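You operate a simulated robot arm through the tools that you are given. There is no shell and no other tool. Be economical: measure what you need, move in short steps, check, and stop when the job is done.

Carry out the task below with a simulated robot arm. There is one attempt and no reset: what you move stays moved.

Task
Send the yellow pack down the chute, then shut the yellow bolt again.
Fine: set it on the chute deck and push it on to the rollers.

Only the result counts: the job must be done as asked and must still hold three seconds after the hand-in. Knocking over, shifting, dropping, spilling or breaking anything else fails it.

Robot
A 7-joint arm with a two-finger parallel gripper, fixed in place. Base frame: the origin is at the foot of the arm, x ahead of it, y to its left, z up; the work surface is at about z = 80. Readings come in cm, rad, newtons and seconds.
With the tool pointing down near the work surface it reaches from about 30 to 70 cm from the base axis. Its first joint turns from -1.152 to 1.152 rad. Payload 1.57 kg.
The tool frame sits at the grasp point between the pads (the TCP): z along the fingers, y along the line on which they close. The tips reach 3 cm beyond it. Largest opening 11 cm; finger width 2.4, thickness 1.2; the body of the gripper, 4.8 by 11.2 cm, starts 7.8 cm behind the TCP.
Orientation is that of the tool frame in the base frame, as a unit quaternion [w, x, y, z]. With the fingers straight down and closing along the base's y, the tool's x points along the base's -x, its y along +y and its z along -z.

Tools
- The arm moves only by the tool arm_command. Its argument "moves" is a list of rows, each an object (a shift or turn left out is 0, a gripper value left out holds the last) with "offset": the shift along the tool's x, y, z in units of 40 mm (1.0 is 40 mm), a list of three; "delta_rot": the turn, a rotation vector about the tool's x, y, z in units of 6 degrees (1.0 is 6 degrees), a list of three; "hand": the gripper command, from -1 (fully open) to 1 (shut), values between in proportion. In form: [{"offset": [x, y, z], "delta_rot": [wx, wy, wz], "hand": hand}, ...]. A call has 1 to 20 rows; each row shifts and turns the commanded pose from where the row before left it, along the tool's axes as they then stand. A call with a number of a shift or a turn outside -1 to 1 is refused whole. Each row takes 0.2 s and may step no farther than 5 cm and 0.15 rad from the row before; otherwise, or with a gripper value out of range, the whole call is refused. A pose out of reach is approached as far as the arm can. The call stops where the force on the tool passes 60 N (or 10 N more than at its start, if that is more) or the arm is blocked; 0.2 s more then pass. Each finger travels about 10.8 cm/s and halts on what it meets, pressing with about 32 N; the grip force reading is that of the motor and also rises with nothing between the fingers. The clock runs only during rows and for 0.2 s after the last one: add rows that do not move to give the fingers time. It gives the time, the measured TCP pose, the force on the tool (base axes), the opening and the grip force at its end, in the units of the frame above (readings bear some noise).
- Cameras (640 x 400 px; columns grow to the right, rows downward): "scene" is fixed at [15.8, -38.48, 140.33]; the picture's right is [0.84, -0.54, 0.00], its down [-0.31, -0.48, -0.82] and it looks along [0.45, 0.69, -0.57] (base axes); focal length 362 px, centre (320, 200). "wrist" rides on the gripper at [7, 1.6, -14.1] in the tool frame; the picture's right is [-0.23, 0.97, 0.00], its down [-0.86, -0.20, -0.48] and it looks along [-0.47, -0.11, 0.88] (tool axes); focal length 222 px, centre (320, 200). There is no depth. A picture from a camera that has moved, and an enlarged one, comes with that camera's place and axes in the base frame and with its lens.
- grab_frame(camera): a new picture of that camera. It takes no simulated time.
- close_up(camera, box): a new picture of the part [left, top, right, bottom] of that camera's present view, enlarged. It takes no simulated time.
- hand_in(): hands the job in; it is judged then, once.

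Work in short steps. Places have to be worked out from the pictures, the camera data and where the tool is seen: move nearer, look again, correct. Check each grasp and each placing, and mend what went wrong. You have 120 turns and 84 pictures in all, those below and enlarged ones among them. Open the gripper and draw the arm clear of the work before you hand the job in, unless the task says otherwise; then end with one line.

The tools are called after "Call:" by a JSON object that holds its "method" and its "body". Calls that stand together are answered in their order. arm_command: Moves the arm, as the interface text tells. Its arguments: {"type":"object","properties":{"moves":{"type":"array"}},"required":["moves"]} The other tools are called the same way: grab_frame (camera) takes a picture; close_up (camera, box) takes an enlarged picture of a part of a camera's view; hand_in () hands the job in.

At the start:

```text
clock: 0.0
position: [30.88, 20.62, 112.13]
tool_rot: [0.0, 0.0, 1.0, 0.0]
force: [0.6, -0.6, 0.8]
grip_width: 11.01
finger_force: 0.0
```

scene: 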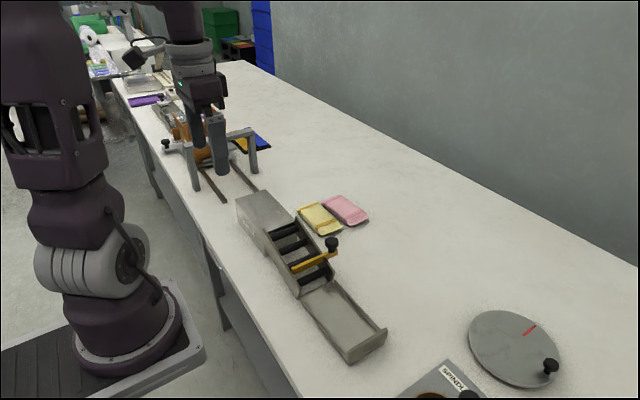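
wrist: 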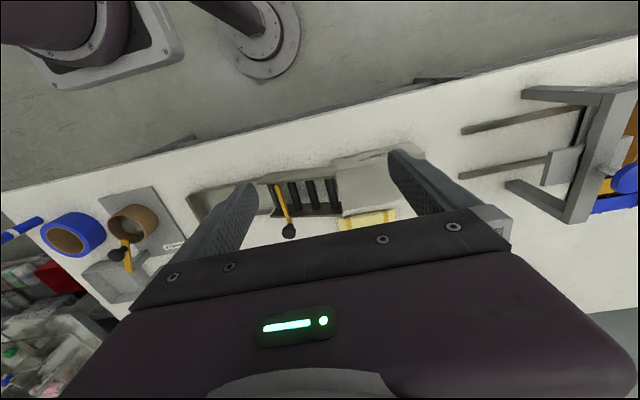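

I'll enlarge the chute area to see the deck, the rollers, the bolt and the packs.

Call:
{"method": "close_up", "body": {"camera": "scene", "box": [220, 170, 400, 370]}}

Call:
{"method": "close_up", "body": {"camera": "wrist", "box": [170, 130, 430, 270]}}

```text
2.00 times, centred on (310, 270) of scene
camera zoom: at [15.8, -38.48, 140.33], right [0.84, -0.54, 0.0], down [-0.31, -0.48, -0.82], along [0.45, 0.69, -0.57], focal length 724 px, centre (340, 60)
```

zoom: 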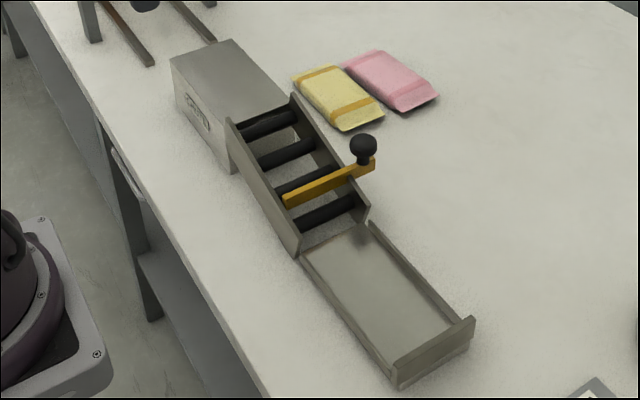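

```text
2.46 times, centred on (300, 200) of wrist
camera zoom: at [23.91, 22.16, 126.36], right [0.23, 0.97, 0.0], down [0.86, -0.2, 0.48], along [0.47, -0.11, -0.88], focal length 547 px, centre (369, 200)
```

zoom: 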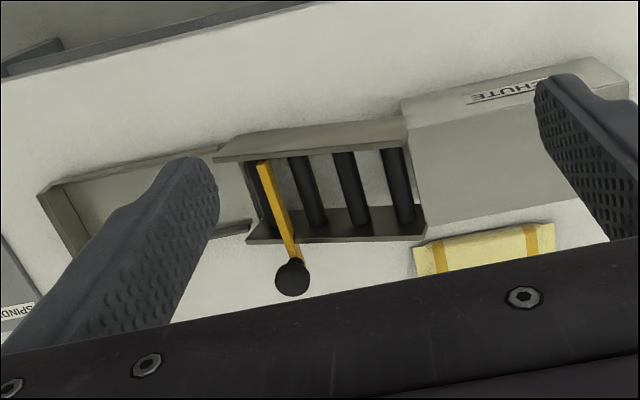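

The chute runs along -y. I put the deck block at about x 40–49, y 22–39, top z≈86, and the bolt bar along x at y≈9.4 with its knob near (50, 9.4, 88.5). The yellow pack is near (57.5, 26) with the pink one close beside it. I'll move nearer the bolt for a better look.

Call:
{"method": "arm_command", "body": {"moves": [{"offset": [-0.5, -0.625, 0.6]}, {"offset": [-0.5, -0.625, 0.6]}, {"offset": [-0.5, -0.625, 0.6]}, {"offset": [-0.5, -0.625, 0.6]}, {"offset": [0, 0, 0]}]}}

Call:
{"method": "grab_frame", "body": {"camera": "wrist"}}

Call:
{"method": "close_up", "body": {"camera": "scene", "box": [260, 200, 380, 275]}}

```text
clock: 1.2
position: [38.68, 10.47, 102.66]
tool_rot: [0.001, 0.0, 1.0, 0.0]
force: [1.0, 0.6, -0.3]
grip_width: 11.01
finger_force: 0.0
```

```text
79 pictures are left
camera wrist: at [31.75, 12.05, 116.82], right [0.23, 0.97, 0.0], down [0.86, -0.2, 0.48], along [0.47, -0.11, -0.88], focal length 222 px, centre (320, 200)
```

wrist: 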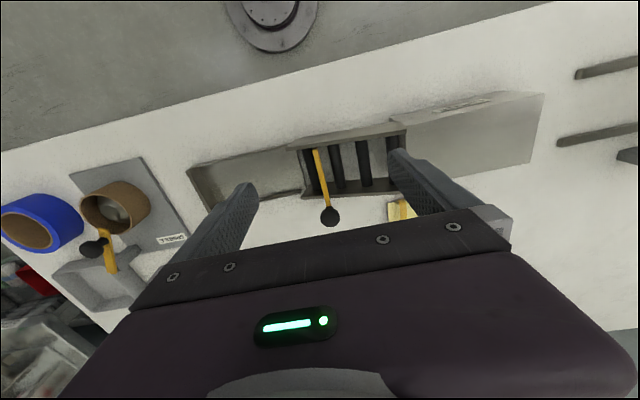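

```text
5.33 times, centred on (320, 238) of scene
camera zoom: at [15.8, -38.48, 140.33], right [0.84, -0.54, 0.0], down [-0.31, -0.48, -0.82], along [0.45, 0.69, -0.57], focal length 1932 px, centre (320, 0)
```

zoom: 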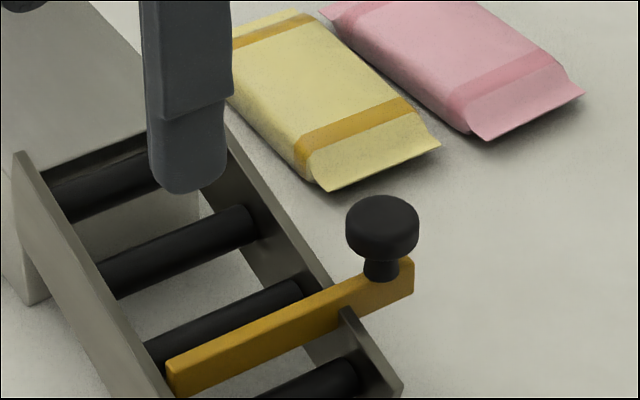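

I want to rule out the other yellow part near the label plate, and see the bolt bar in more detail from the wrist camera.

Call:
{"method": "close_up", "body": {"camera": "wrist", "box": [0, 150, 220, 320]}}

Call:
{"method": "close_up", "body": {"camera": "wrist", "box": [270, 110, 420, 240]}}

```text
2.35 times, centred on (110, 235) of wrist
camera zoom: at [31.75, 12.05, 116.82], right [0.23, 0.97, 0.0], down [0.86, -0.2, 0.48], along [0.47, -0.11, -0.88], focal length 523 px, centre (814, 118)
```

zoom: 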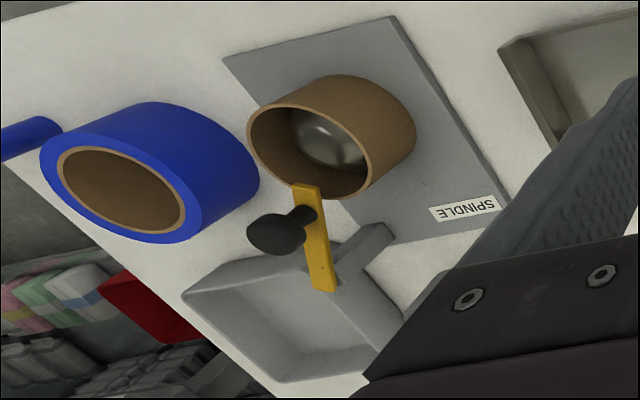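

```text
3.08 times, centred on (345, 175) of wrist
camera zoom: at [31.75, 12.05, 116.82], right [0.23, 0.97, 0.0], down [0.86, -0.2, 0.48], along [0.47, -0.11, -0.88], focal length 684 px, centre (243, 277)
```

zoom: 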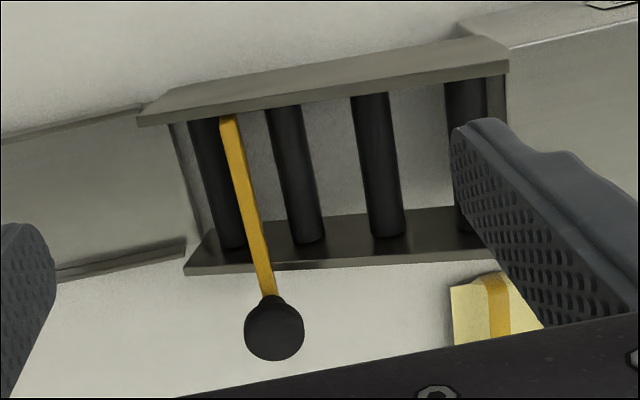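

The chute bolt is a bar sliding along x through the far wall, with its knob cap at about (50.0, 9.3, 88.6). I'll narrow the gripper to about 5 cm and come in above the knob.

Call:
{"method": "arm_command", "body": {"moves": [{"offset": [-0.74, -0.07, 0], "hand": 0.05}, {"offset": [-0.74, -0.07, 0]}, {"offset": [-0.74, -0.07, 0]}, {"offset": [-0.74, -0.07, 0]}, {"offset": [0, 0, 0.7]}, {"offset": [0, 0, 0.7]}, {"offset": [0, 0, 0]}]}}

Call:
{"method": "grab_frame", "body": {"camera": "wrist"}}

Call:
{"method": "close_up", "body": {"camera": "scene", "box": [260, 180, 400, 275]}}

```text
clock: 2.8
position: [50.66, 9.46, 96.91]
tool_rot: [-0.001, 0.0, 1.0, 0.0]
force: [-1.6, -0.4, 0.7]
grip_width: 5.23
finger_force: 0.1
```

```text
75 pictures are left
camera wrist: at [43.83, 11.09, 111.12], right [0.23, 0.97, 0.0], down [0.86, -0.2, 0.48], along [0.47, -0.11, -0.88], focal length 222 px, centre (320, 200)
```

wrist: 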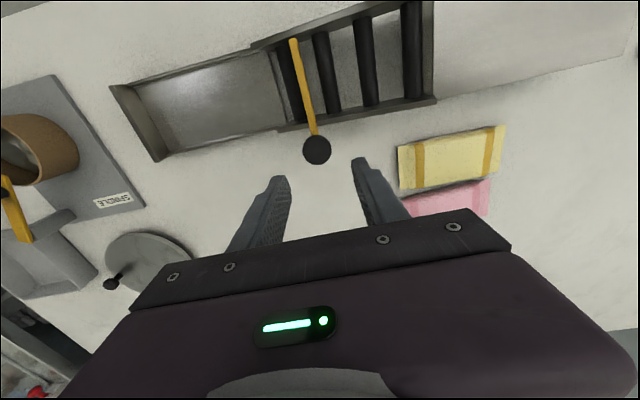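

```text
4.21 times, centred on (330, 228) of scene
camera zoom: at [15.8, -38.48, 140.33], right [0.84, -0.54, 0.0], down [-0.31, -0.48, -0.82], along [0.45, 0.69, -0.57], focal length 1525 px, centre (278, 84)
```

zoom: 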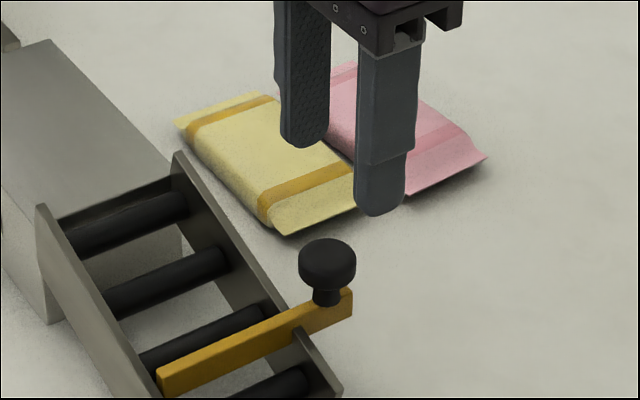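

The fingers are over the knob, which this view puts at (50.1, 9.3). I'll lower to z≈90.2 and close.

Call:
{"method": "arm_command", "body": {"moves": [{"offset": [0, -0.03, 0.56]}, {"offset": [0, 0, 0.56]}, {"offset": [0, 0, 0.56]}, {"offset": [0, 0, 0]}, {"offset": [0, 0, 0], "hand": 1}, {"offset": [0, 0, 0]}, {"offset": [0, 0, 0]}]}}

Call:
{"method": "close_up", "body": {"camera": "scene", "box": [260, 180, 400, 275]}}

```text
clock: 4.4
position: [50.81, 9.37, 90.33]
tool_rot: [0.0, 0.001, 1.0, -0.001]
force: [1.5, -11.4, -5.8]
grip_width: 2.9
finger_force: 38.5
```

```text
4.21 times, centred on (330, 228) of scene
camera zoom: at [15.81, -38.51, 140.32], right [0.84, -0.54, 0.0], down [-0.31, -0.48, -0.82], along [0.45, 0.69, -0.57], focal length 1525 px, centre (278, 84)
```

zoom: 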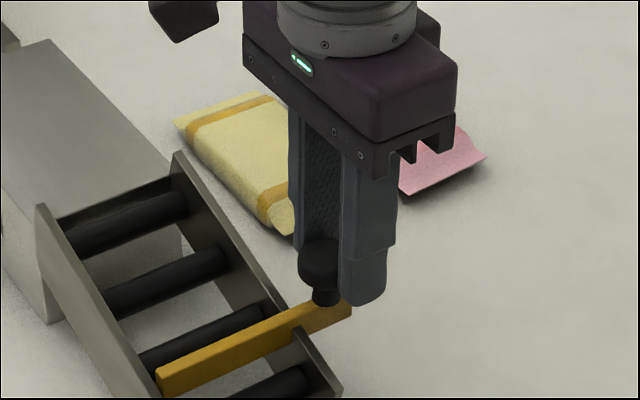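

The knob is held, with an opening of 2.9 cm. I'll pull gently along +x by 2 cm as a test.

Call:
{"method": "arm_command", "body": {"moves": [{"offset": [-0.25, 0, 0]}, {"offset": [-0.25, 0, 0]}, {"offset": [0, 0, 0]}]}}

Call:
{"method": "close_up", "body": {"camera": "scene", "box": [260, 180, 400, 275]}}

```text
clock: 5.2
position: [52.84, 9.37, 90.27]
tool_rot: [-0.001, 0.0, 1.0, 0.0]
force: [-0.2, -16.4, 8.5]
grip_width: 2.9
finger_force: 39.0
```

```text
4.21 times, centred on (330, 228) of scene
camera zoom: at [15.78, -38.52, 140.32], right [0.84, -0.54, 0.0], down [-0.31, -0.48, -0.82], along [0.45, 0.69, -0.57], focal length 1525 px, centre (278, 84)
```

zoom: 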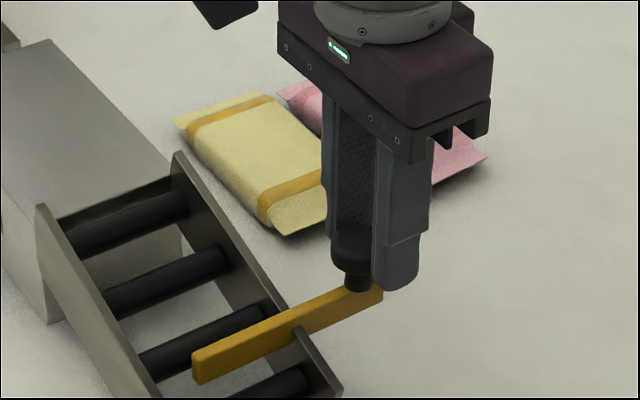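

It slides freely. I'll draw it another 3.5 cm and check.

Call:
{"method": "arm_command", "body": {"moves": [{"offset": [-0.3, 0, 0]}, {"offset": [-0.3, 0, 0]}, {"offset": [-0.28, 0, 0]}, {"offset": [0, 0, 0]}]}}

Call:
{"method": "close_up", "body": {"camera": "scene", "box": [260, 180, 400, 275]}}

```text
clock: 6.2
position: [56.14, 9.43, 90.37]
tool_rot: [0.001, -0.001, 1.0, 0.0]
force: [-0.6, -9.3, 21.4]
grip_width: 2.89
finger_force: 38.6
```

```text
4.21 times, centred on (330, 228) of scene
camera zoom: at [15.76, -38.51, 140.33], right [0.84, -0.54, 0.0], down [-0.31, -0.48, -0.82], along [0.45, 0.69, -0.57], focal length 1525 px, centre (278, 84)
```

zoom: 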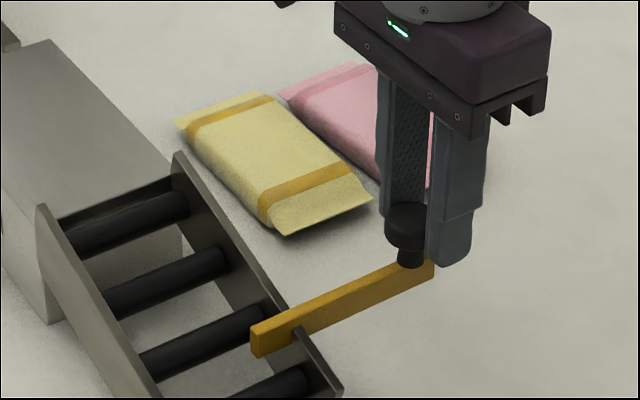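

The inner end is about 1 cm from the far wall. I'll pull 1.4 cm more in small steps.

Call:
{"method": "arm_command", "body": {"moves": [{"offset": [-0.12, 0, 0]}, {"offset": [-0.12, 0, 0]}, {"offset": [-0.1, 0, 0]}, {"offset": [0, 0, 0]}]}}

Call:
{"method": "close_up", "body": {"camera": "scene", "box": [260, 180, 400, 275]}}

```text
clock: 7.2
position: [57.55, 9.51, 90.12]
tool_rot: [0.002, 0.0, 1.0, 0.001]
force: [0.3, 0.1, 38.2]
grip_width: 2.92
finger_force: 39.0
```

```text
4.21 times, centred on (330, 228) of scene
camera zoom: at [15.73, -38.49, 140.34], right [0.84, -0.54, 0.0], down [-0.31, -0.48, -0.82], along [0.45, 0.69, -0.57], focal length 1525 px, centre (278, 84)
```

zoom: 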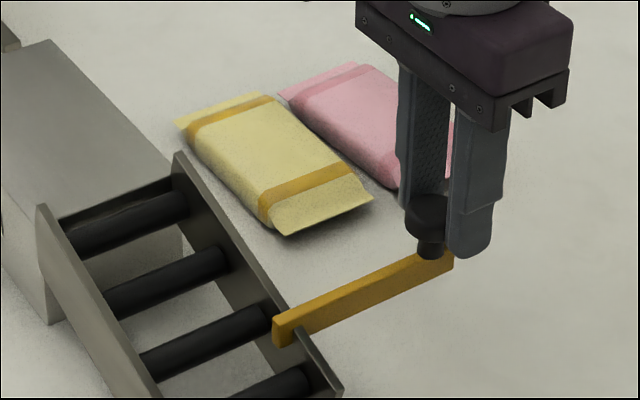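

The bar's end protrudes only slightly inside the wall. I'll pull 0.5 cm more, easing up a touch to relieve the vertical force, and then look.

Call:
{"method": "arm_command", "body": {"moves": [{"offset": [-0.06, 0, -0.03]}, {"offset": [-0.06, 0, -0.03]}, {"offset": [0, 0, 0]}]}}

Call:
{"method": "close_up", "body": {"camera": "scene", "box": [290, 230, 350, 280]}}

```text
clock: 8.0
position: [57.8, 9.4, 90.19]
tool_rot: [-0.003, 0.0, 1.0, 0.0]
force: [0.5, 4.0, -17.2]
grip_width: 2.9
finger_force: 38.4
```

```text
8.00 times, centred on (320, 255) of scene
camera zoom: at [15.83, -38.47, 140.33], right [0.84, -0.54, 0.0], down [-0.31, -0.48, -0.82], along [0.45, 0.69, -0.57], focal length 2897 px, centre (320, -240)
```

zoom: 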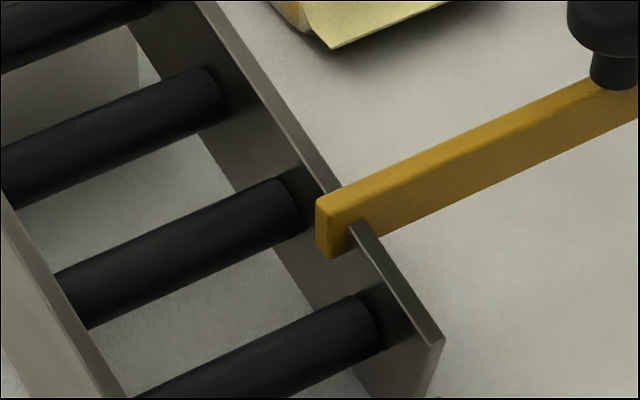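

Call:
{"method": "arm_command", "body": {"moves": [{"offset": [-0.06, 0, 0.02]}, {"offset": [-0.06, 0, 0]}, {"offset": [0, 0, 0]}]}}

Call:
{"method": "close_up", "body": {"camera": "scene", "box": [290, 230, 350, 280]}}

```text
clock: 8.8
position: [58.5, 9.43, 90.32]
tool_rot: [-0.001, 0.001, 1.0, -0.001]
force: [-1.3, 7.9, -39.7]
grip_width: 2.92
finger_force: 39.0
```

```text
8.00 times, centred on (320, 255) of scene
camera zoom: at [15.87, -38.45, 140.33], right [0.84, -0.54, 0.0], down [-0.31, -0.48, -0.82], along [0.45, 0.69, -0.57], focal length 2897 px, centre (320, -240)
```

zoom: 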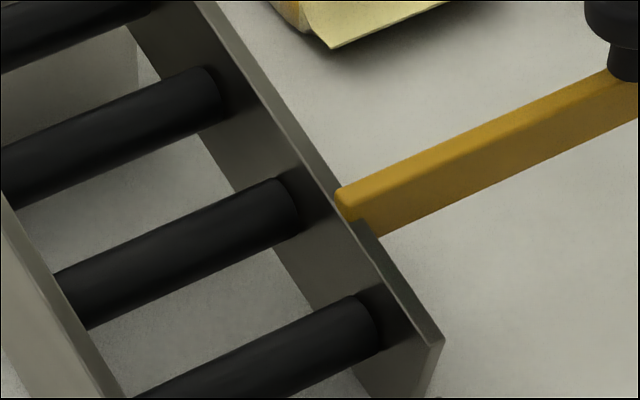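

The bar end is now flush in its notch and the channel is clear. I'll ease the vertical load, release and rise.

Call:
{"method": "arm_command", "body": {"moves": [{"offset": [0, 0, 0.02]}, {"offset": [0, 0, 0], "hand": 0.1}, {"offset": [0, 0, 0]}, {"offset": [0, 0, 0]}, {"offset": [0, 0, -0.7]}, {"offset": [0, 0, -0.9]}, {"offset": [0, 0, -0.9]}, {"offset": [0, 0, 0]}]}}

Call:
{"method": "close_up", "body": {"camera": "scene", "box": [260, 180, 400, 275]}}

Call:
{"method": "grab_frame", "body": {"camera": "wrist"}}

```text
clock: 10.6
position: [58.51, 9.24, 100.4]
tool_rot: [0.001, 0.0, 1.0, 0.0]
force: [-0.3, 0.6, -1.1]
grip_width: 4.96
finger_force: 0.2
```

```text
4.21 times, centred on (330, 228) of scene
camera zoom: at [15.8, -38.48, 140.33], right [0.84, -0.54, 0.0], down [-0.31, -0.48, -0.82], along [0.45, 0.69, -0.57], focal length 1525 px, centre (278, 84)
```

zoom: 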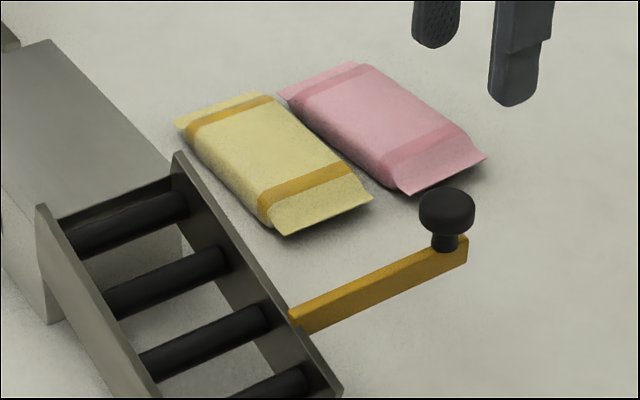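

```text
66 pictures are left
camera wrist: at [51.59, 10.83, 114.57], right [0.23, 0.97, 0.0], down [0.86, -0.2, 0.48], along [0.47, -0.11, -0.88], focal length 222 px, centre (320, 200)
```

wrist: 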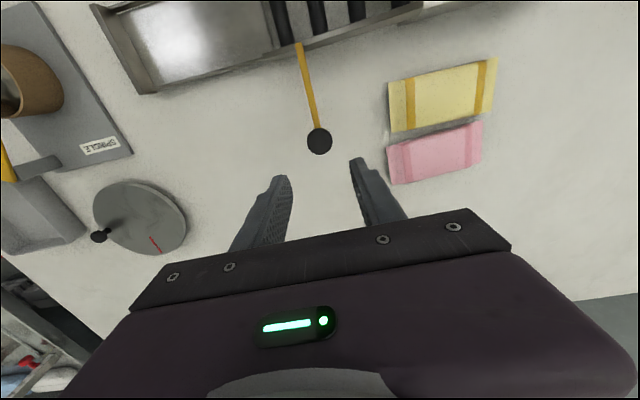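

The bolt stays open. Next I'll turn the gripper 90° so it closes along x, across the pack, and take a view looking toward +y.

Call:
{"method": "arm_command", "body": {"moves": [{"offset": [0.2, 0.6, -0.6]}, {"offset": [0.2, 0.6, -0.6]}, {"delta_rot": [0, 0, -1]}, {"delta_rot": [0, 0, -1]}, {"delta_rot": [0, 0, -1]}, {"delta_rot": [0, 0, -1]}, {"delta_rot": [0, 0, -1]}, {"delta_rot": [0, 0, -1]}, {"delta_rot": [0, 0, -1]}, {"delta_rot": [0, 0, -1]}, {"delta_rot": [0, 0, -1]}, {"delta_rot": [0, 0, -1]}, {"delta_rot": [0, 0, -1]}, {"delta_rot": [0, 0, -1]}, {"delta_rot": [0, 0, -1]}, {"delta_rot": [0, 0, -1]}, {"delta_rot": [0, 0, -1]}, {"offset": [0, 0, 0]}]}}

Call:
{"method": "grab_frame", "body": {"camera": "wrist"}}

```text
clock: 14.4
position: [56.91, 14.15, 105.15]
tool_rot: [0.0, 0.708, -0.706, 0.0]
force: [-0.4, 0.8, -0.6]
grip_width: 4.96
finger_force: 0.0
```

```text
65 pictures are left
camera wrist: at [55.34, 7.11, 119.35], right [-0.97, 0.23, 0.0], down [0.2, 0.86, 0.48], along [0.11, 0.47, -0.88], focal length 222 px, centre (320, 200)
```

wrist: 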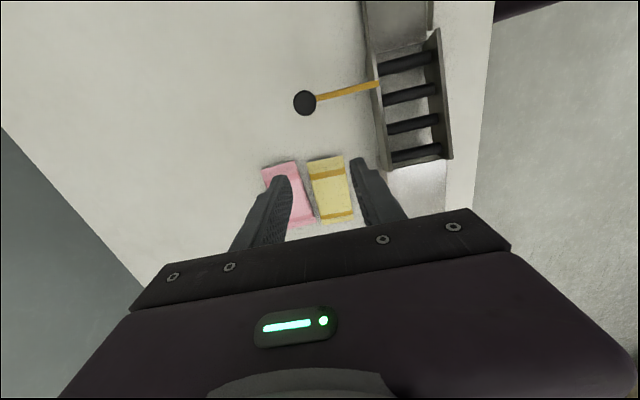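

Call:
{"method": "close_up", "body": {"camera": "wrist", "box": [250, 145, 390, 235]}}

Call:
{"method": "close_up", "body": {"camera": "scene", "box": [290, 185, 380, 245]}}

```text
4.44 times, centred on (320, 190) of wrist
camera zoom: at [55.34, 7.11, 119.35], right [-0.97, 0.23, 0.0], down [0.2, 0.86, 0.48], along [0.11, 0.47, -0.88], focal length 987 px, centre (320, 244)
```

zoom: 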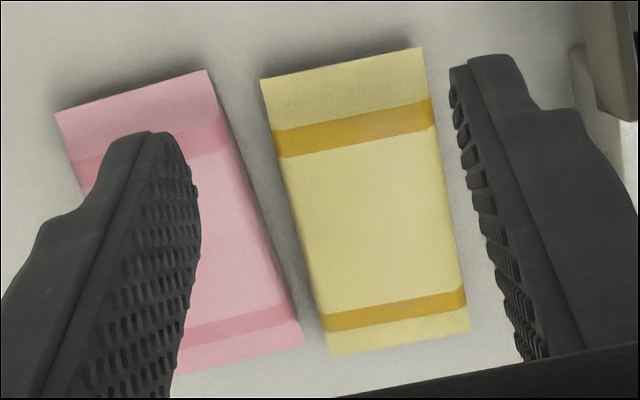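

```text
6.67 times, centred on (335, 215) of scene
camera zoom: at [15.8, -38.48, 140.33], right [0.84, -0.54, 0.0], down [-0.31, -0.48, -0.82], along [0.45, 0.69, -0.57], focal length 2414 px, centre (220, 100)
```

zoom: 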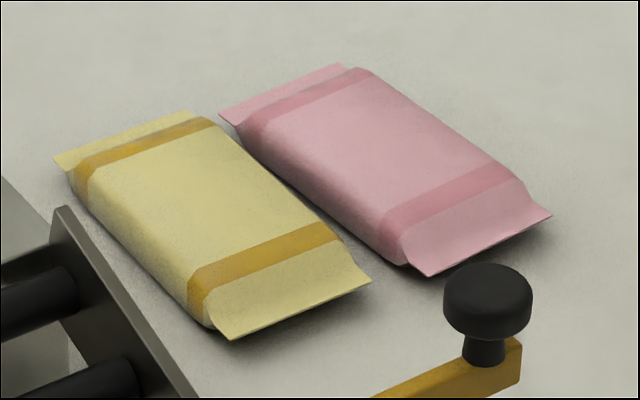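

The gap to the pink pack is about 1.9 cm at y≈22 and about 1 cm at y≈32. So I'll straddle the yellow pack near its -y end with the opening set to 8 cm, first hovering above to check.

Call:
{"method": "arm_command", "body": {"moves": [{"offset": [-0.7, 0, 0.7], "hand": -0.455}, {"offset": [-0.7, 0, 0.7]}, {"offset": [-0.71, 0, 0.8]}, {"offset": [0, 0, 0.8]}, {"offset": [0, 0, 0.6]}, {"offset": [0, 0, 0]}]}}

Call:
{"method": "grab_frame", "body": {"camera": "wrist"}}

Call:
{"method": "close_up", "body": {"camera": "scene", "box": [290, 175, 380, 245]}}

```text
clock: 15.8
position: [56.8, 22.66, 90.63]
tool_rot: [0.001, 0.707, -0.707, 0.0]
force: [0.6, 0.3, 0.4]
grip_width: 8.03
finger_force: 0.2
```

```text
62 pictures are left
camera wrist: at [55.18, 15.59, 104.93], right [-0.97, 0.23, 0.0], down [0.2, 0.86, 0.48], along [0.11, 0.47, -0.88], focal length 222 px, centre (320, 200)
```

wrist: 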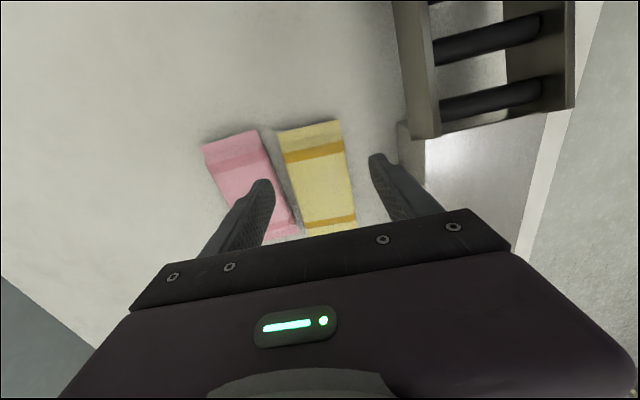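

```text
5.71 times, centred on (335, 210) of scene
camera zoom: at [15.8, -38.48, 140.33], right [0.84, -0.54, 0.0], down [-0.31, -0.48, -0.82], along [0.45, 0.69, -0.57], focal length 2070 px, centre (234, 143)
```

zoom: 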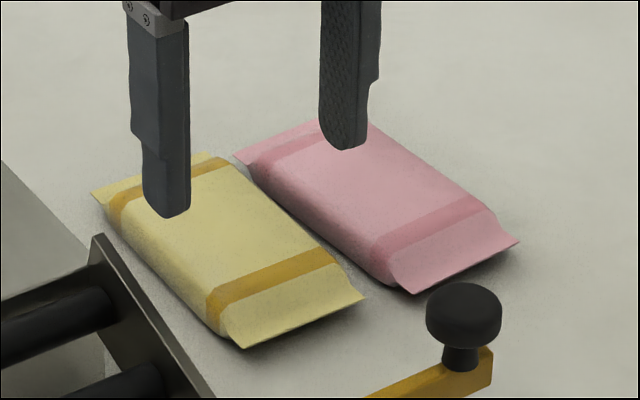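

I'll enlarge this lower view to fix the gap precisely.

Call:
{"method": "close_up", "body": {"camera": "wrist", "box": [190, 105, 400, 240]}}

```text
2.96 times, centred on (295, 172) of wrist
camera zoom: at [55.18, 15.59, 104.93], right [-0.97, 0.23, 0.0], down [0.2, 0.86, 0.48], along [0.11, 0.47, -0.88], focal length 658 px, centre (394, 282)
```

zoom: 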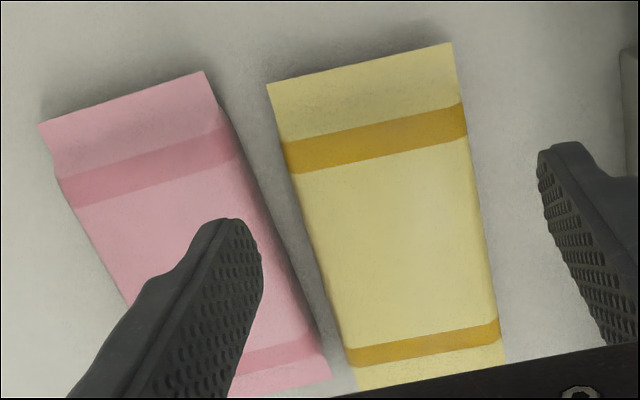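

At y≈21 the gap runs about 60.6–62.2, and the far finger's inner face is at 60.8, so it fits with little room to spare. I'll shift to y≈21.2, lower until the tips are level with the pack tops, and check.

Call:
{"method": "arm_command", "body": {"moves": [{"offset": [0.37, 0, 0.3]}, {"offset": [0, 0, 0.5]}, {"offset": [0, 0, 0.3]}, {"offset": [0, 0, 0]}]}}

Call:
{"method": "close_up", "body": {"camera": "wrist", "box": [190, 85, 400, 230]}}

Call:
{"method": "close_up", "body": {"camera": "scene", "box": [290, 185, 380, 245]}}

```text
clock: 16.8
position: [56.81, 21.22, 86.24]
tool_rot: [-0.001, 0.707, -0.707, 0.0]
force: [-0.2, 1.0, -0.3]
grip_width: 8.01
finger_force: 0.1
```

```text
2.76 times, centred on (295, 158) of wrist
camera zoom: at [55.32, 14.17, 100.49], right [-0.97, 0.23, 0.0], down [0.2, 0.85, 0.48], along [0.11, 0.47, -0.88], focal length 613 px, centre (389, 317)
```

zoom: 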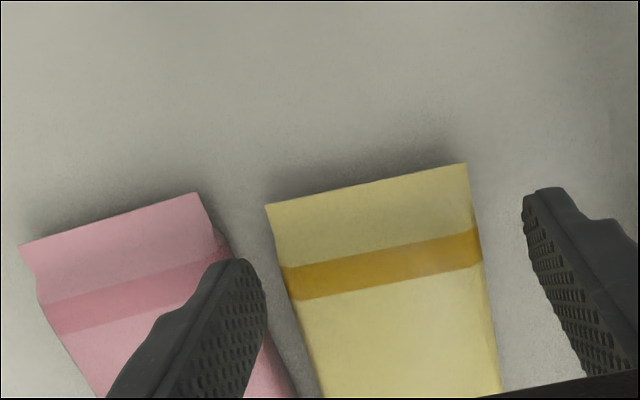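

```text
6.67 times, centred on (335, 215) of scene
camera zoom: at [15.8, -38.48, 140.33], right [0.84, -0.54, 0.0], down [-0.31, -0.48, -0.82], along [0.45, 0.69, -0.57], focal length 2414 px, centre (220, 100)
```

zoom: 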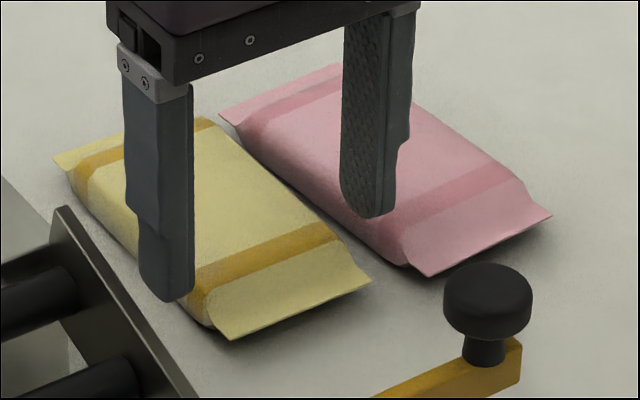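

The far finger sits between the packs, inner face about 60.8 against yellow at 60.7 and pink at about 62.3. I'll lower gently and watch the force.

Call:
{"method": "arm_command", "body": {"moves": [{"offset": [0, -0.02, 0.15]}, {"offset": [0, 0, 0.15]}, {"offset": [0, 0, 0]}]}}

Call:
{"method": "close_up", "body": {"camera": "wrist", "box": [190, 85, 400, 230]}}

```text
clock: 17.6
position: [57.1, 21.05, 85.09]
tool_rot: [0.0, -0.707, 0.707, 0.0]
force: [0.1, 1.3, 0.3]
grip_width: 8.03
finger_force: 0.0
```

```text
2.76 times, centred on (295, 158) of wrist
camera zoom: at [55.42, 14.08, 99.26], right [-0.97, 0.23, 0.0], down [0.2, 0.86, 0.48], along [0.11, 0.47, -0.88], focal length 613 px, centre (389, 317)
```

zoom: 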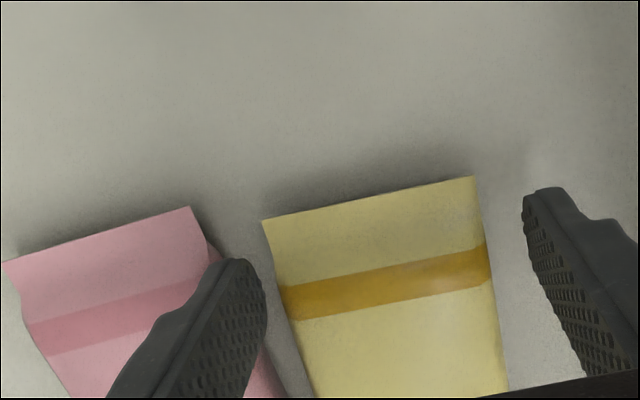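

No contact so far, but there is about 0.6 cm to yellow and little to pink, so I'll shift 0.3 cm toward -x and go down another 0.9 cm.

Call:
{"method": "arm_command", "body": {"moves": [{"offset": [0, 0.075, 0]}, {"offset": [0, 0, 0.12]}, {"offset": [0, 0, 0.12]}, {"offset": [0, 0, 0]}]}}

Call:
{"method": "close_up", "body": {"camera": "wrist", "box": [190, 85, 400, 230]}}

Call:
{"method": "close_up", "body": {"camera": "scene", "box": [290, 185, 380, 245]}}

```text
clock: 18.6
position: [56.67, 21.19, 84.03]
tool_rot: [-0.001, 0.708, -0.706, 0.0]
force: [0.0, -0.4, -0.6]
grip_width: 8.01
finger_force: 0.0
```

```text
2.76 times, centred on (295, 158) of wrist
camera zoom: at [55.12, 14.06, 98.28], right [-0.97, 0.23, 0.0], down [0.2, 0.86, 0.48], along [0.11, 0.47, -0.88], focal length 613 px, centre (389, 317)
```

zoom: 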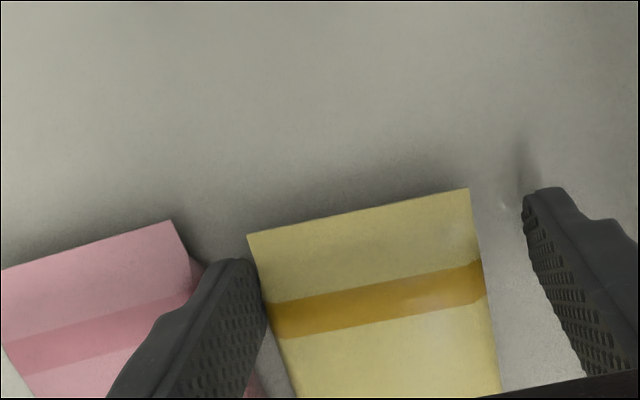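

```text
6.67 times, centred on (335, 215) of scene
camera zoom: at [15.8, -38.48, 140.33], right [0.84, -0.54, 0.0], down [-0.31, -0.48, -0.82], along [0.45, 0.69, -0.57], focal length 2414 px, centre (220, 100)
```

zoom: 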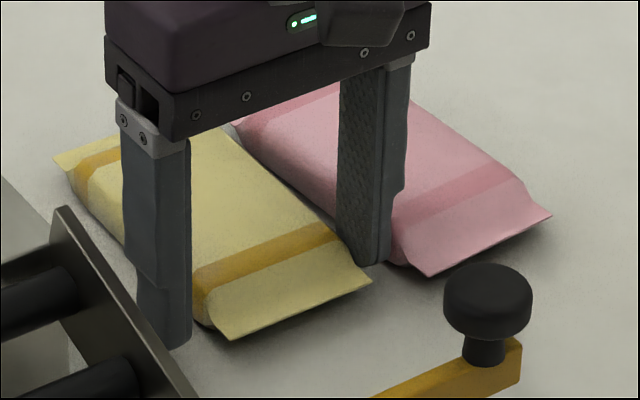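

The far finger is cleanly in the gap. I'll close on the pack.

Call:
{"method": "arm_command", "body": {"moves": [{"hand": 1}, {"offset": [0, 0, 0]}, {"offset": [0, 0, 0]}]}}

Call:
{"method": "close_up", "body": {"camera": "scene", "box": [290, 185, 380, 245]}}

```text
clock: 19.4
position: [56.78, 21.15, 84.07]
tool_rot: [0.001, -0.707, 0.707, 0.0]
force: [0.0, -0.1, -1.3]
grip_width: 6.44
finger_force: 31.9
```

```text
6.67 times, centred on (335, 215) of scene
camera zoom: at [15.8, -38.48, 140.33], right [0.84, -0.54, 0.0], down [-0.31, -0.48, -0.82], along [0.45, 0.69, -0.57], focal length 2414 px, centre (220, 100)
```

zoom: 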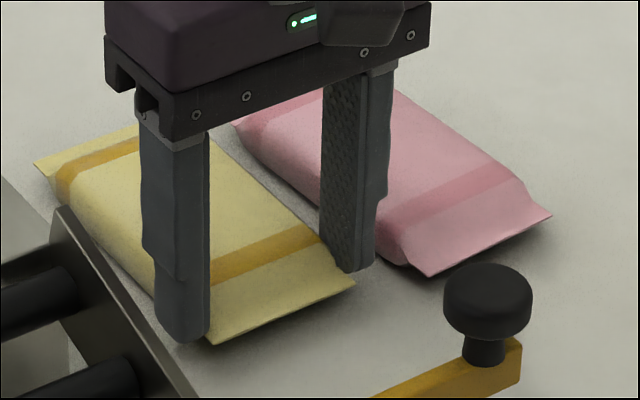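

Held, and already pulled slightly clear of pink. I'll drag it 1.2 cm along -x, reopen to 8 cm, and look.

Call:
{"method": "arm_command", "body": {"moves": [{"offset": [0, 0.15, 0]}, {"offset": [0, 0.15, 0]}, {"offset": [0, 0, 0]}, {"hand": -0.42}, {"offset": [0, 0, 0]}, {"offset": [0, 0, -0.6]}, {"offset": [0, 0, -0.8]}, {"offset": [-0.4, 0, -0.8]}, {"offset": [0, 0, 0]}]}}

Call:
{"method": "close_up", "body": {"camera": "wrist", "box": [190, 105, 400, 240]}}

Call:
{"method": "close_up", "body": {"camera": "scene", "box": [290, 185, 380, 245]}}

```text
clock: 21.4
position: [55.27, 22.76, 92.82]
tool_rot: [0.0, -0.707, 0.708, 0.001]
force: [0.0, -0.6, -0.3]
grip_width: 7.82
finger_force: 0.1
```

```text
2.96 times, centred on (295, 172) of wrist
camera zoom: at [53.78, 15.79, 107.06], right [-0.97, 0.23, 0.0], down [0.2, 0.86, 0.48], along [0.11, 0.47, -0.88], focal length 658 px, centre (394, 282)
```

zoom: 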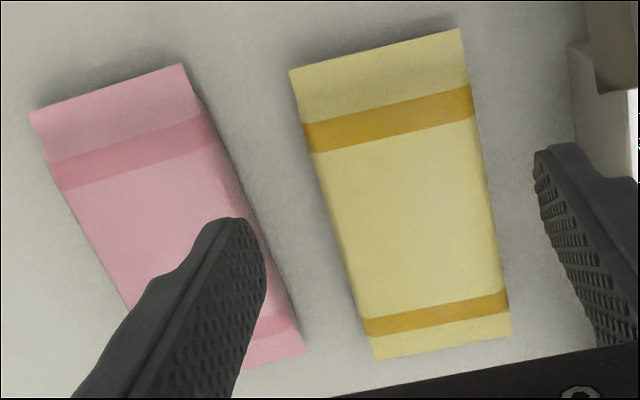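

```text
6.67 times, centred on (335, 215) of scene
camera zoom: at [15.8, -38.48, 140.33], right [0.84, -0.54, 0.0], down [-0.31, -0.48, -0.82], along [0.45, 0.69, -0.57], focal length 2414 px, centre (220, 100)
```

zoom: 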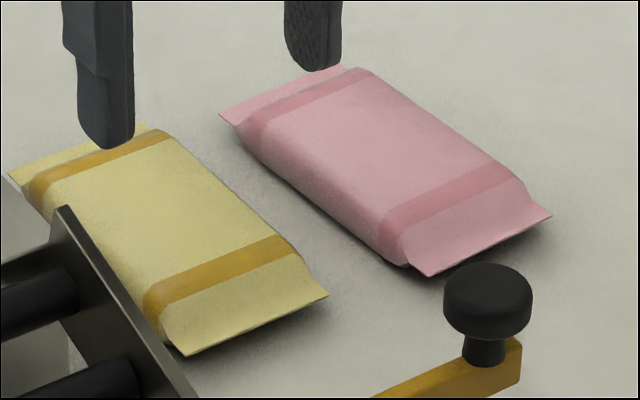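

The pack is now centred at about (55.5, 26.6) and aligned with y, with a gap of about 3 cm to pink. I'll grasp it at its centre.

Call:
{"method": "arm_command", "body": {"moves": [{"offset": [-0.95, -0.05, 0]}, {"offset": [0, 0, 0.75]}, {"offset": [0, 0, 0.75]}, {"offset": [0, 0, 0.4]}, {"offset": [0, 0, 0.33]}, {"offset": [0, 0, 0]}, {"hand": 1}, {"offset": [0, 0, 0]}, {"offset": [0, 0, 0]}]}}

Call:
{"method": "close_up", "body": {"camera": "scene", "box": [270, 165, 380, 245]}}

```text
clock: 23.4
position: [55.63, 26.72, 83.9]
tool_rot: [0.0, -0.707, 0.708, 0.0]
force: [-0.6, -0.1, -0.4]
grip_width: 6.43
finger_force: 32.2
```

```text
5.00 times, centred on (325, 205) of scene
camera zoom: at [15.8, -38.48, 140.33], right [0.84, -0.54, 0.0], down [-0.31, -0.48, -0.82], along [0.45, 0.69, -0.57], focal length 1811 px, centre (295, 175)
```

zoom: 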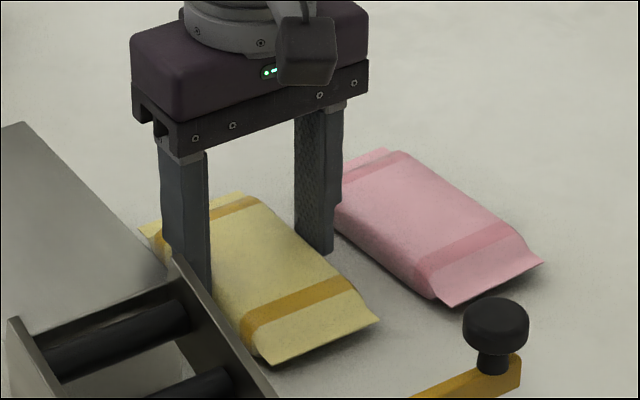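

Firm grip at the centre, width 6.4 cm. I'll lift 10 cm and check how it hangs.

Call:
{"method": "arm_command", "body": {"moves": [{"offset": [0, 0, -0.3]}, {"offset": [0, 0, -0.5]}, {"offset": [0, 0, -0.6]}, {"offset": [0, 0, -0.6]}, {"offset": [0, 0, -0.5]}, {"offset": [0, 0, 0]}]}}

Call:
{"method": "close_up", "body": {"camera": "scene", "box": [230, 125, 390, 245]}}

```text
clock: 24.8
position: [55.6, 26.55, 93.8]
tool_rot: [0.0, -0.707, 0.707, -0.001]
force: [0.2, -0.1, -0.5]
grip_width: 6.42
finger_force: 32.3
```

```text
3.33 times, centred on (310, 185) of scene
camera zoom: at [15.8, -38.48, 140.33], right [0.84, -0.54, 0.0], down [-0.31, -0.48, -0.82], along [0.45, 0.69, -0.57], focal length 1207 px, centre (353, 250)
```

zoom: 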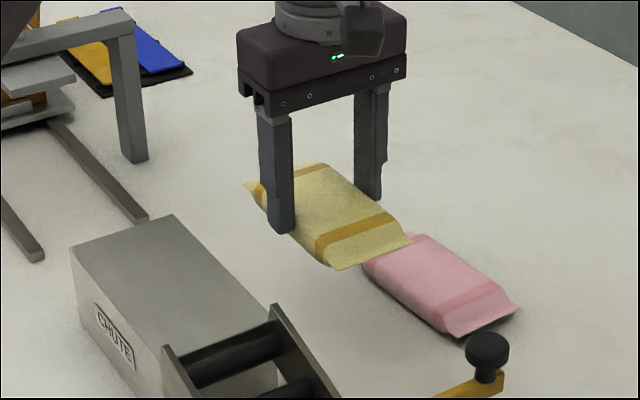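

It hangs level. I'll carry it over the deck, to about (44.3, 30.5).

Call:
{"method": "arm_command", "body": {"moves": [{"offset": [-0.15, 0.7, 0]}, {"offset": [-0.25, 0.7, 0]}, {"offset": [-0.25, 0.7, 0]}, {"offset": [-0.3, 0.72, 0]}, {"offset": [0, 0, 0]}]}}

Call:
{"method": "close_up", "body": {"camera": "scene", "box": [200, 135, 360, 255]}}

Call:
{"method": "grab_frame", "body": {"camera": "wrist"}}

```text
clock: 26.0
position: [44.43, 30.4, 93.99]
tool_rot: [0.0, -0.707, 0.707, 0.0]
force: [-0.4, -0.1, -0.4]
grip_width: 6.43
finger_force: 32.0
```

```text
3.33 times, centred on (280, 195) of scene
camera zoom: at [15.8, -38.48, 140.33], right [0.84, -0.54, 0.0], down [-0.31, -0.48, -0.82], along [0.45, 0.69, -0.57], focal length 1207 px, centre (453, 217)
```

zoom: 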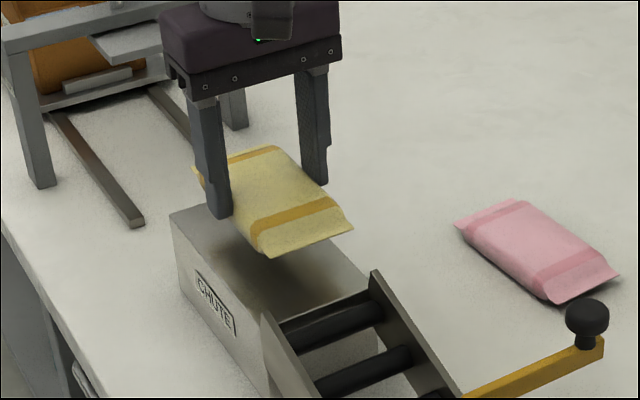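

```text
48 pictures are left
camera wrist: at [42.97, 23.34, 108.32], right [-0.97, 0.23, 0.0], down [0.2, 0.85, 0.48], along [0.11, 0.47, -0.88], focal length 222 px, centre (320, 200)
```

wrist: 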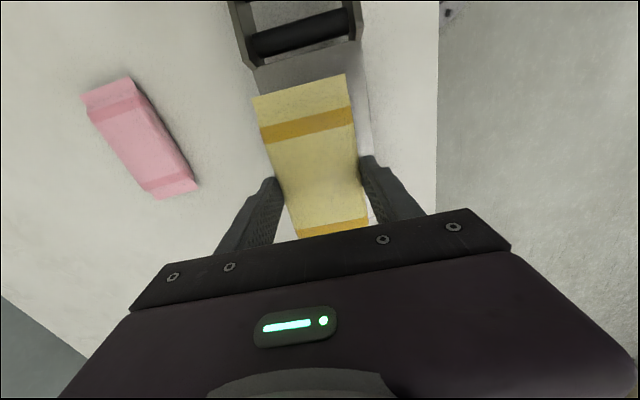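

Laterally it is within about 0.2 cm of the channel centre. I'll lower to just about deck contact in small steps.

Call:
{"method": "arm_command", "body": {"moves": [{"offset": [0, 0.05, 0.3]}, {"offset": [0, 0, 0.3]}, {"offset": [0, 0, 0.15]}, {"offset": [0, 0, 0.1]}, {"offset": [0, 0, 0]}]}}

Call:
{"method": "close_up", "body": {"camera": "scene", "box": [200, 150, 320, 240]}}

```text
clock: 27.2
position: [44.3, 30.32, 90.7]
tool_rot: [-0.001, 0.707, -0.707, -0.001]
force: [-0.1, 3.1, 22.0]
grip_width: 6.45
finger_force: 32.0
```

```text
4.44 times, centred on (260, 195) of scene
camera zoom: at [15.77, -38.49, 140.33], right [0.84, -0.54, 0.0], down [-0.31, -0.48, -0.82], along [0.45, 0.69, -0.57], focal length 1610 px, centre (587, 222)
```

zoom: 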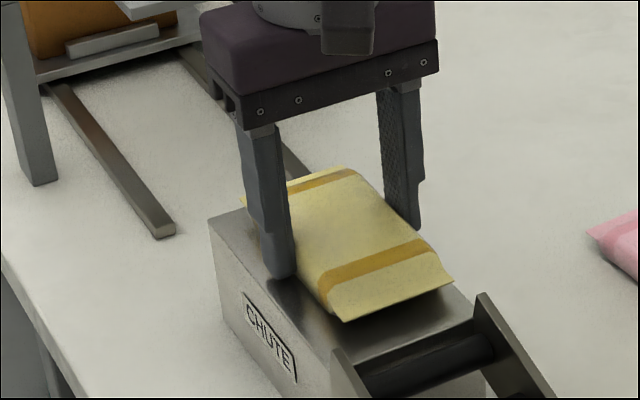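

Contact at z=90.7 with 22 N, so the pack rests on the deck. I'll open to 8 cm and rise.

Call:
{"method": "arm_command", "body": {"moves": [{"offset": [0, 0, -0.05]}, {"hand": -0.42}, {"offset": [0, 0, 0]}, {"offset": [0, 0, -0.5]}, {"offset": [0, 0, -0.7]}, {"offset": [0, 0, -0.7]}, {"offset": [0, 0, 0]}]}}

Call:
{"method": "close_up", "body": {"camera": "scene", "box": [200, 150, 360, 270]}}

Call:
{"method": "grab_frame", "body": {"camera": "wrist"}}

```text
clock: 28.8
position: [44.3, 30.29, 98.48]
tool_rot: [0.0, 0.707, -0.707, 0.0]
force: [-1.1, -0.6, -0.3]
grip_width: 7.8
finger_force: 0.1
```

```text
3.33 times, centred on (280, 210) of scene
camera zoom: at [15.8, -38.48, 140.33], right [0.84, -0.54, 0.0], down [-0.31, -0.48, -0.82], along [0.45, 0.69, -0.57], focal length 1207 px, centre (453, 167)
```

zoom: 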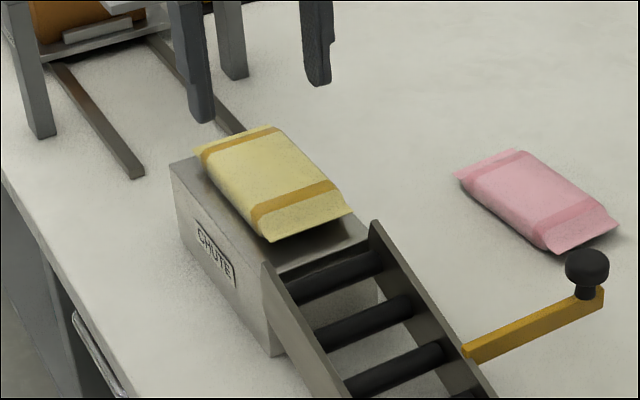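

```text
45 pictures are left
camera wrist: at [42.77, 23.19, 112.61], right [-0.97, 0.23, 0.0], down [0.2, 0.86, 0.48], along [0.11, 0.47, -0.88], focal length 222 px, centre (320, 200)
```

wrist: 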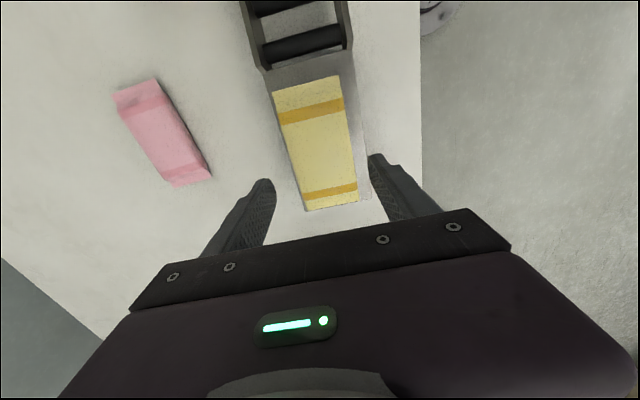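

The pack is on the deck. Before pushing I need its lateral alignment with the channel walls, so I'll enlarge both views.

Call:
{"method": "close_up", "body": {"camera": "scene", "box": [245, 185, 320, 245]}}

Call:
{"method": "close_up", "body": {"camera": "wrist", "box": [230, 20, 380, 220]}}

```text
6.67 times, centred on (282, 215) of scene
camera zoom: at [15.8, -38.48, 140.33], right [0.84, -0.54, 0.0], down [-0.31, -0.48, -0.82], along [0.45, 0.69, -0.57], focal length 2414 px, centre (570, 100)
```

zoom: 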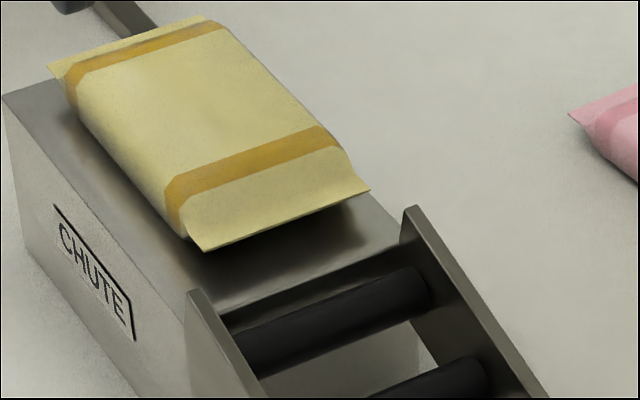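

```text
2.00 times, centred on (305, 120) of wrist
camera zoom: at [42.77, 23.19, 112.61], right [-0.97, 0.23, 0.0], down [0.2, 0.86, 0.48], along [0.11, 0.47, -0.88], focal length 444 px, centre (350, 360)
```

zoom: 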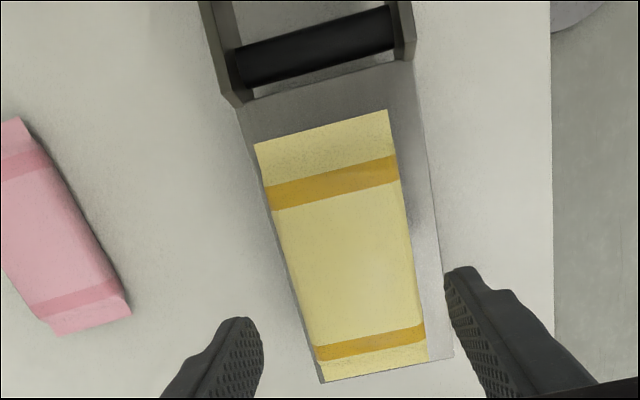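

Both views show the pack about 0.65 cm too far toward +x. It would catch the far wall, so I'll recentre it by closing the gripper over it at x≈43.65.

Call:
{"method": "arm_command", "body": {"moves": [{"offset": [0, 0.16, 0], "hand": -0.68}, {"offset": [0, 0, 0.7]}, {"offset": [0, 0, 0.7]}, {"offset": [0, 0, 0.47]}, {"offset": [0, 0, 0]}, {"hand": 0.0}, {"offset": [0, 0, 0], "hand": -0.1}, {"offset": [0, 0, 0], "hand": -0.17}, {"offset": [0, 0, 0]}]}}

Call:
{"method": "close_up", "body": {"camera": "scene", "box": [245, 185, 320, 245]}}

```text
clock: 30.8
position: [43.7, 30.19, 90.9]
tool_rot: [0.0, -0.707, 0.707, 0.0]
force: [-0.5, -0.1, 0.0]
grip_width: 6.54
finger_force: 1.1
```

```text
6.67 times, centred on (282, 215) of scene
camera zoom: at [15.8, -38.48, 140.33], right [0.84, -0.54, 0.0], down [-0.31, -0.48, -0.82], along [0.45, 0.69, -0.57], focal length 2414 px, centre (570, 100)
```

zoom: 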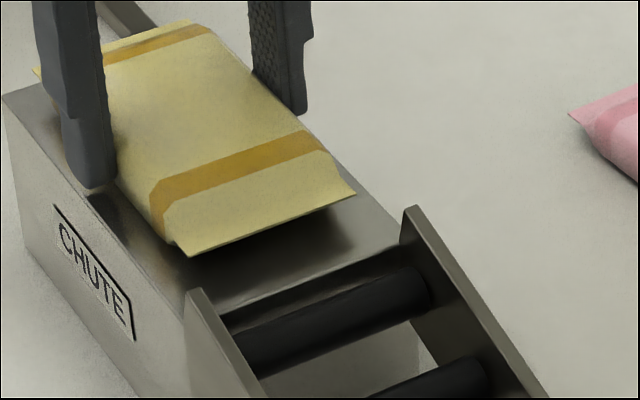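

Now it is centred in the channel. I'll open, rise, go round behind the +y end, and close the fingers for pushing.

Call:
{"method": "arm_command", "body": {"moves": [{"hand": -0.42}, {"offset": [0, 0, 0]}, {"offset": [0, 0, -0.7]}, {"offset": [0, 0, -0.8]}, {"offset": [-0.8, 0, 0], "hand": 1}, {"offset": [-0.8, 0, 0]}, {"offset": [-0.9, 0, 0]}, {"offset": [0, 0, 0]}, {"offset": [0, 0, 0]}]}}

Call:
{"method": "close_up", "body": {"camera": "scene", "box": [200, 130, 360, 250]}}

Call:
{"method": "close_up", "body": {"camera": "wrist", "box": [230, 20, 380, 220]}}

```text
clock: 32.8
position: [43.58, 40.4, 96.95]
tool_rot: [0.0, -0.707, 0.708, 0.0]
force: [0.2, 0.2, -1.1]
grip_width: 0.0
finger_force: 21.7
```

```text
3.33 times, centred on (280, 190) of scene
camera zoom: at [15.8, -38.48, 140.33], right [0.84, -0.54, 0.0], down [-0.31, -0.48, -0.82], along [0.45, 0.69, -0.57], focal length 1207 px, centre (453, 233)
```

zoom: 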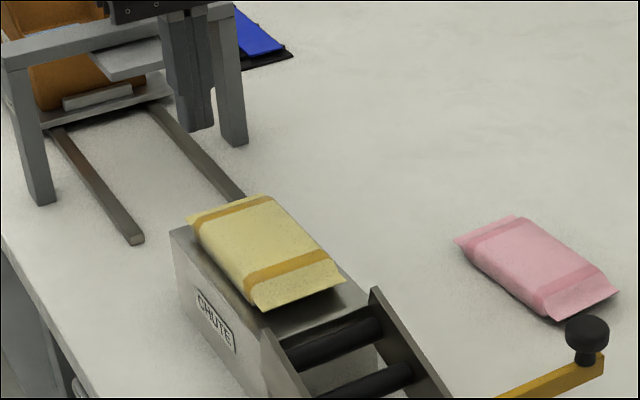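

```text
2.00 times, centred on (305, 120) of wrist
camera zoom: at [41.96, 33.37, 111.24], right [-0.97, 0.23, 0.0], down [0.2, 0.86, 0.48], along [0.11, 0.47, -0.88], focal length 444 px, centre (350, 360)
```

zoom: 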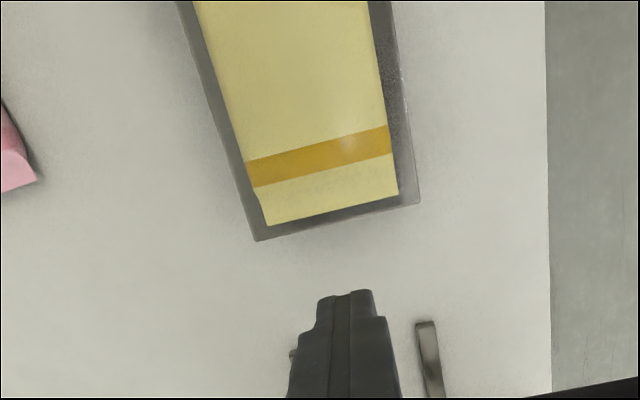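

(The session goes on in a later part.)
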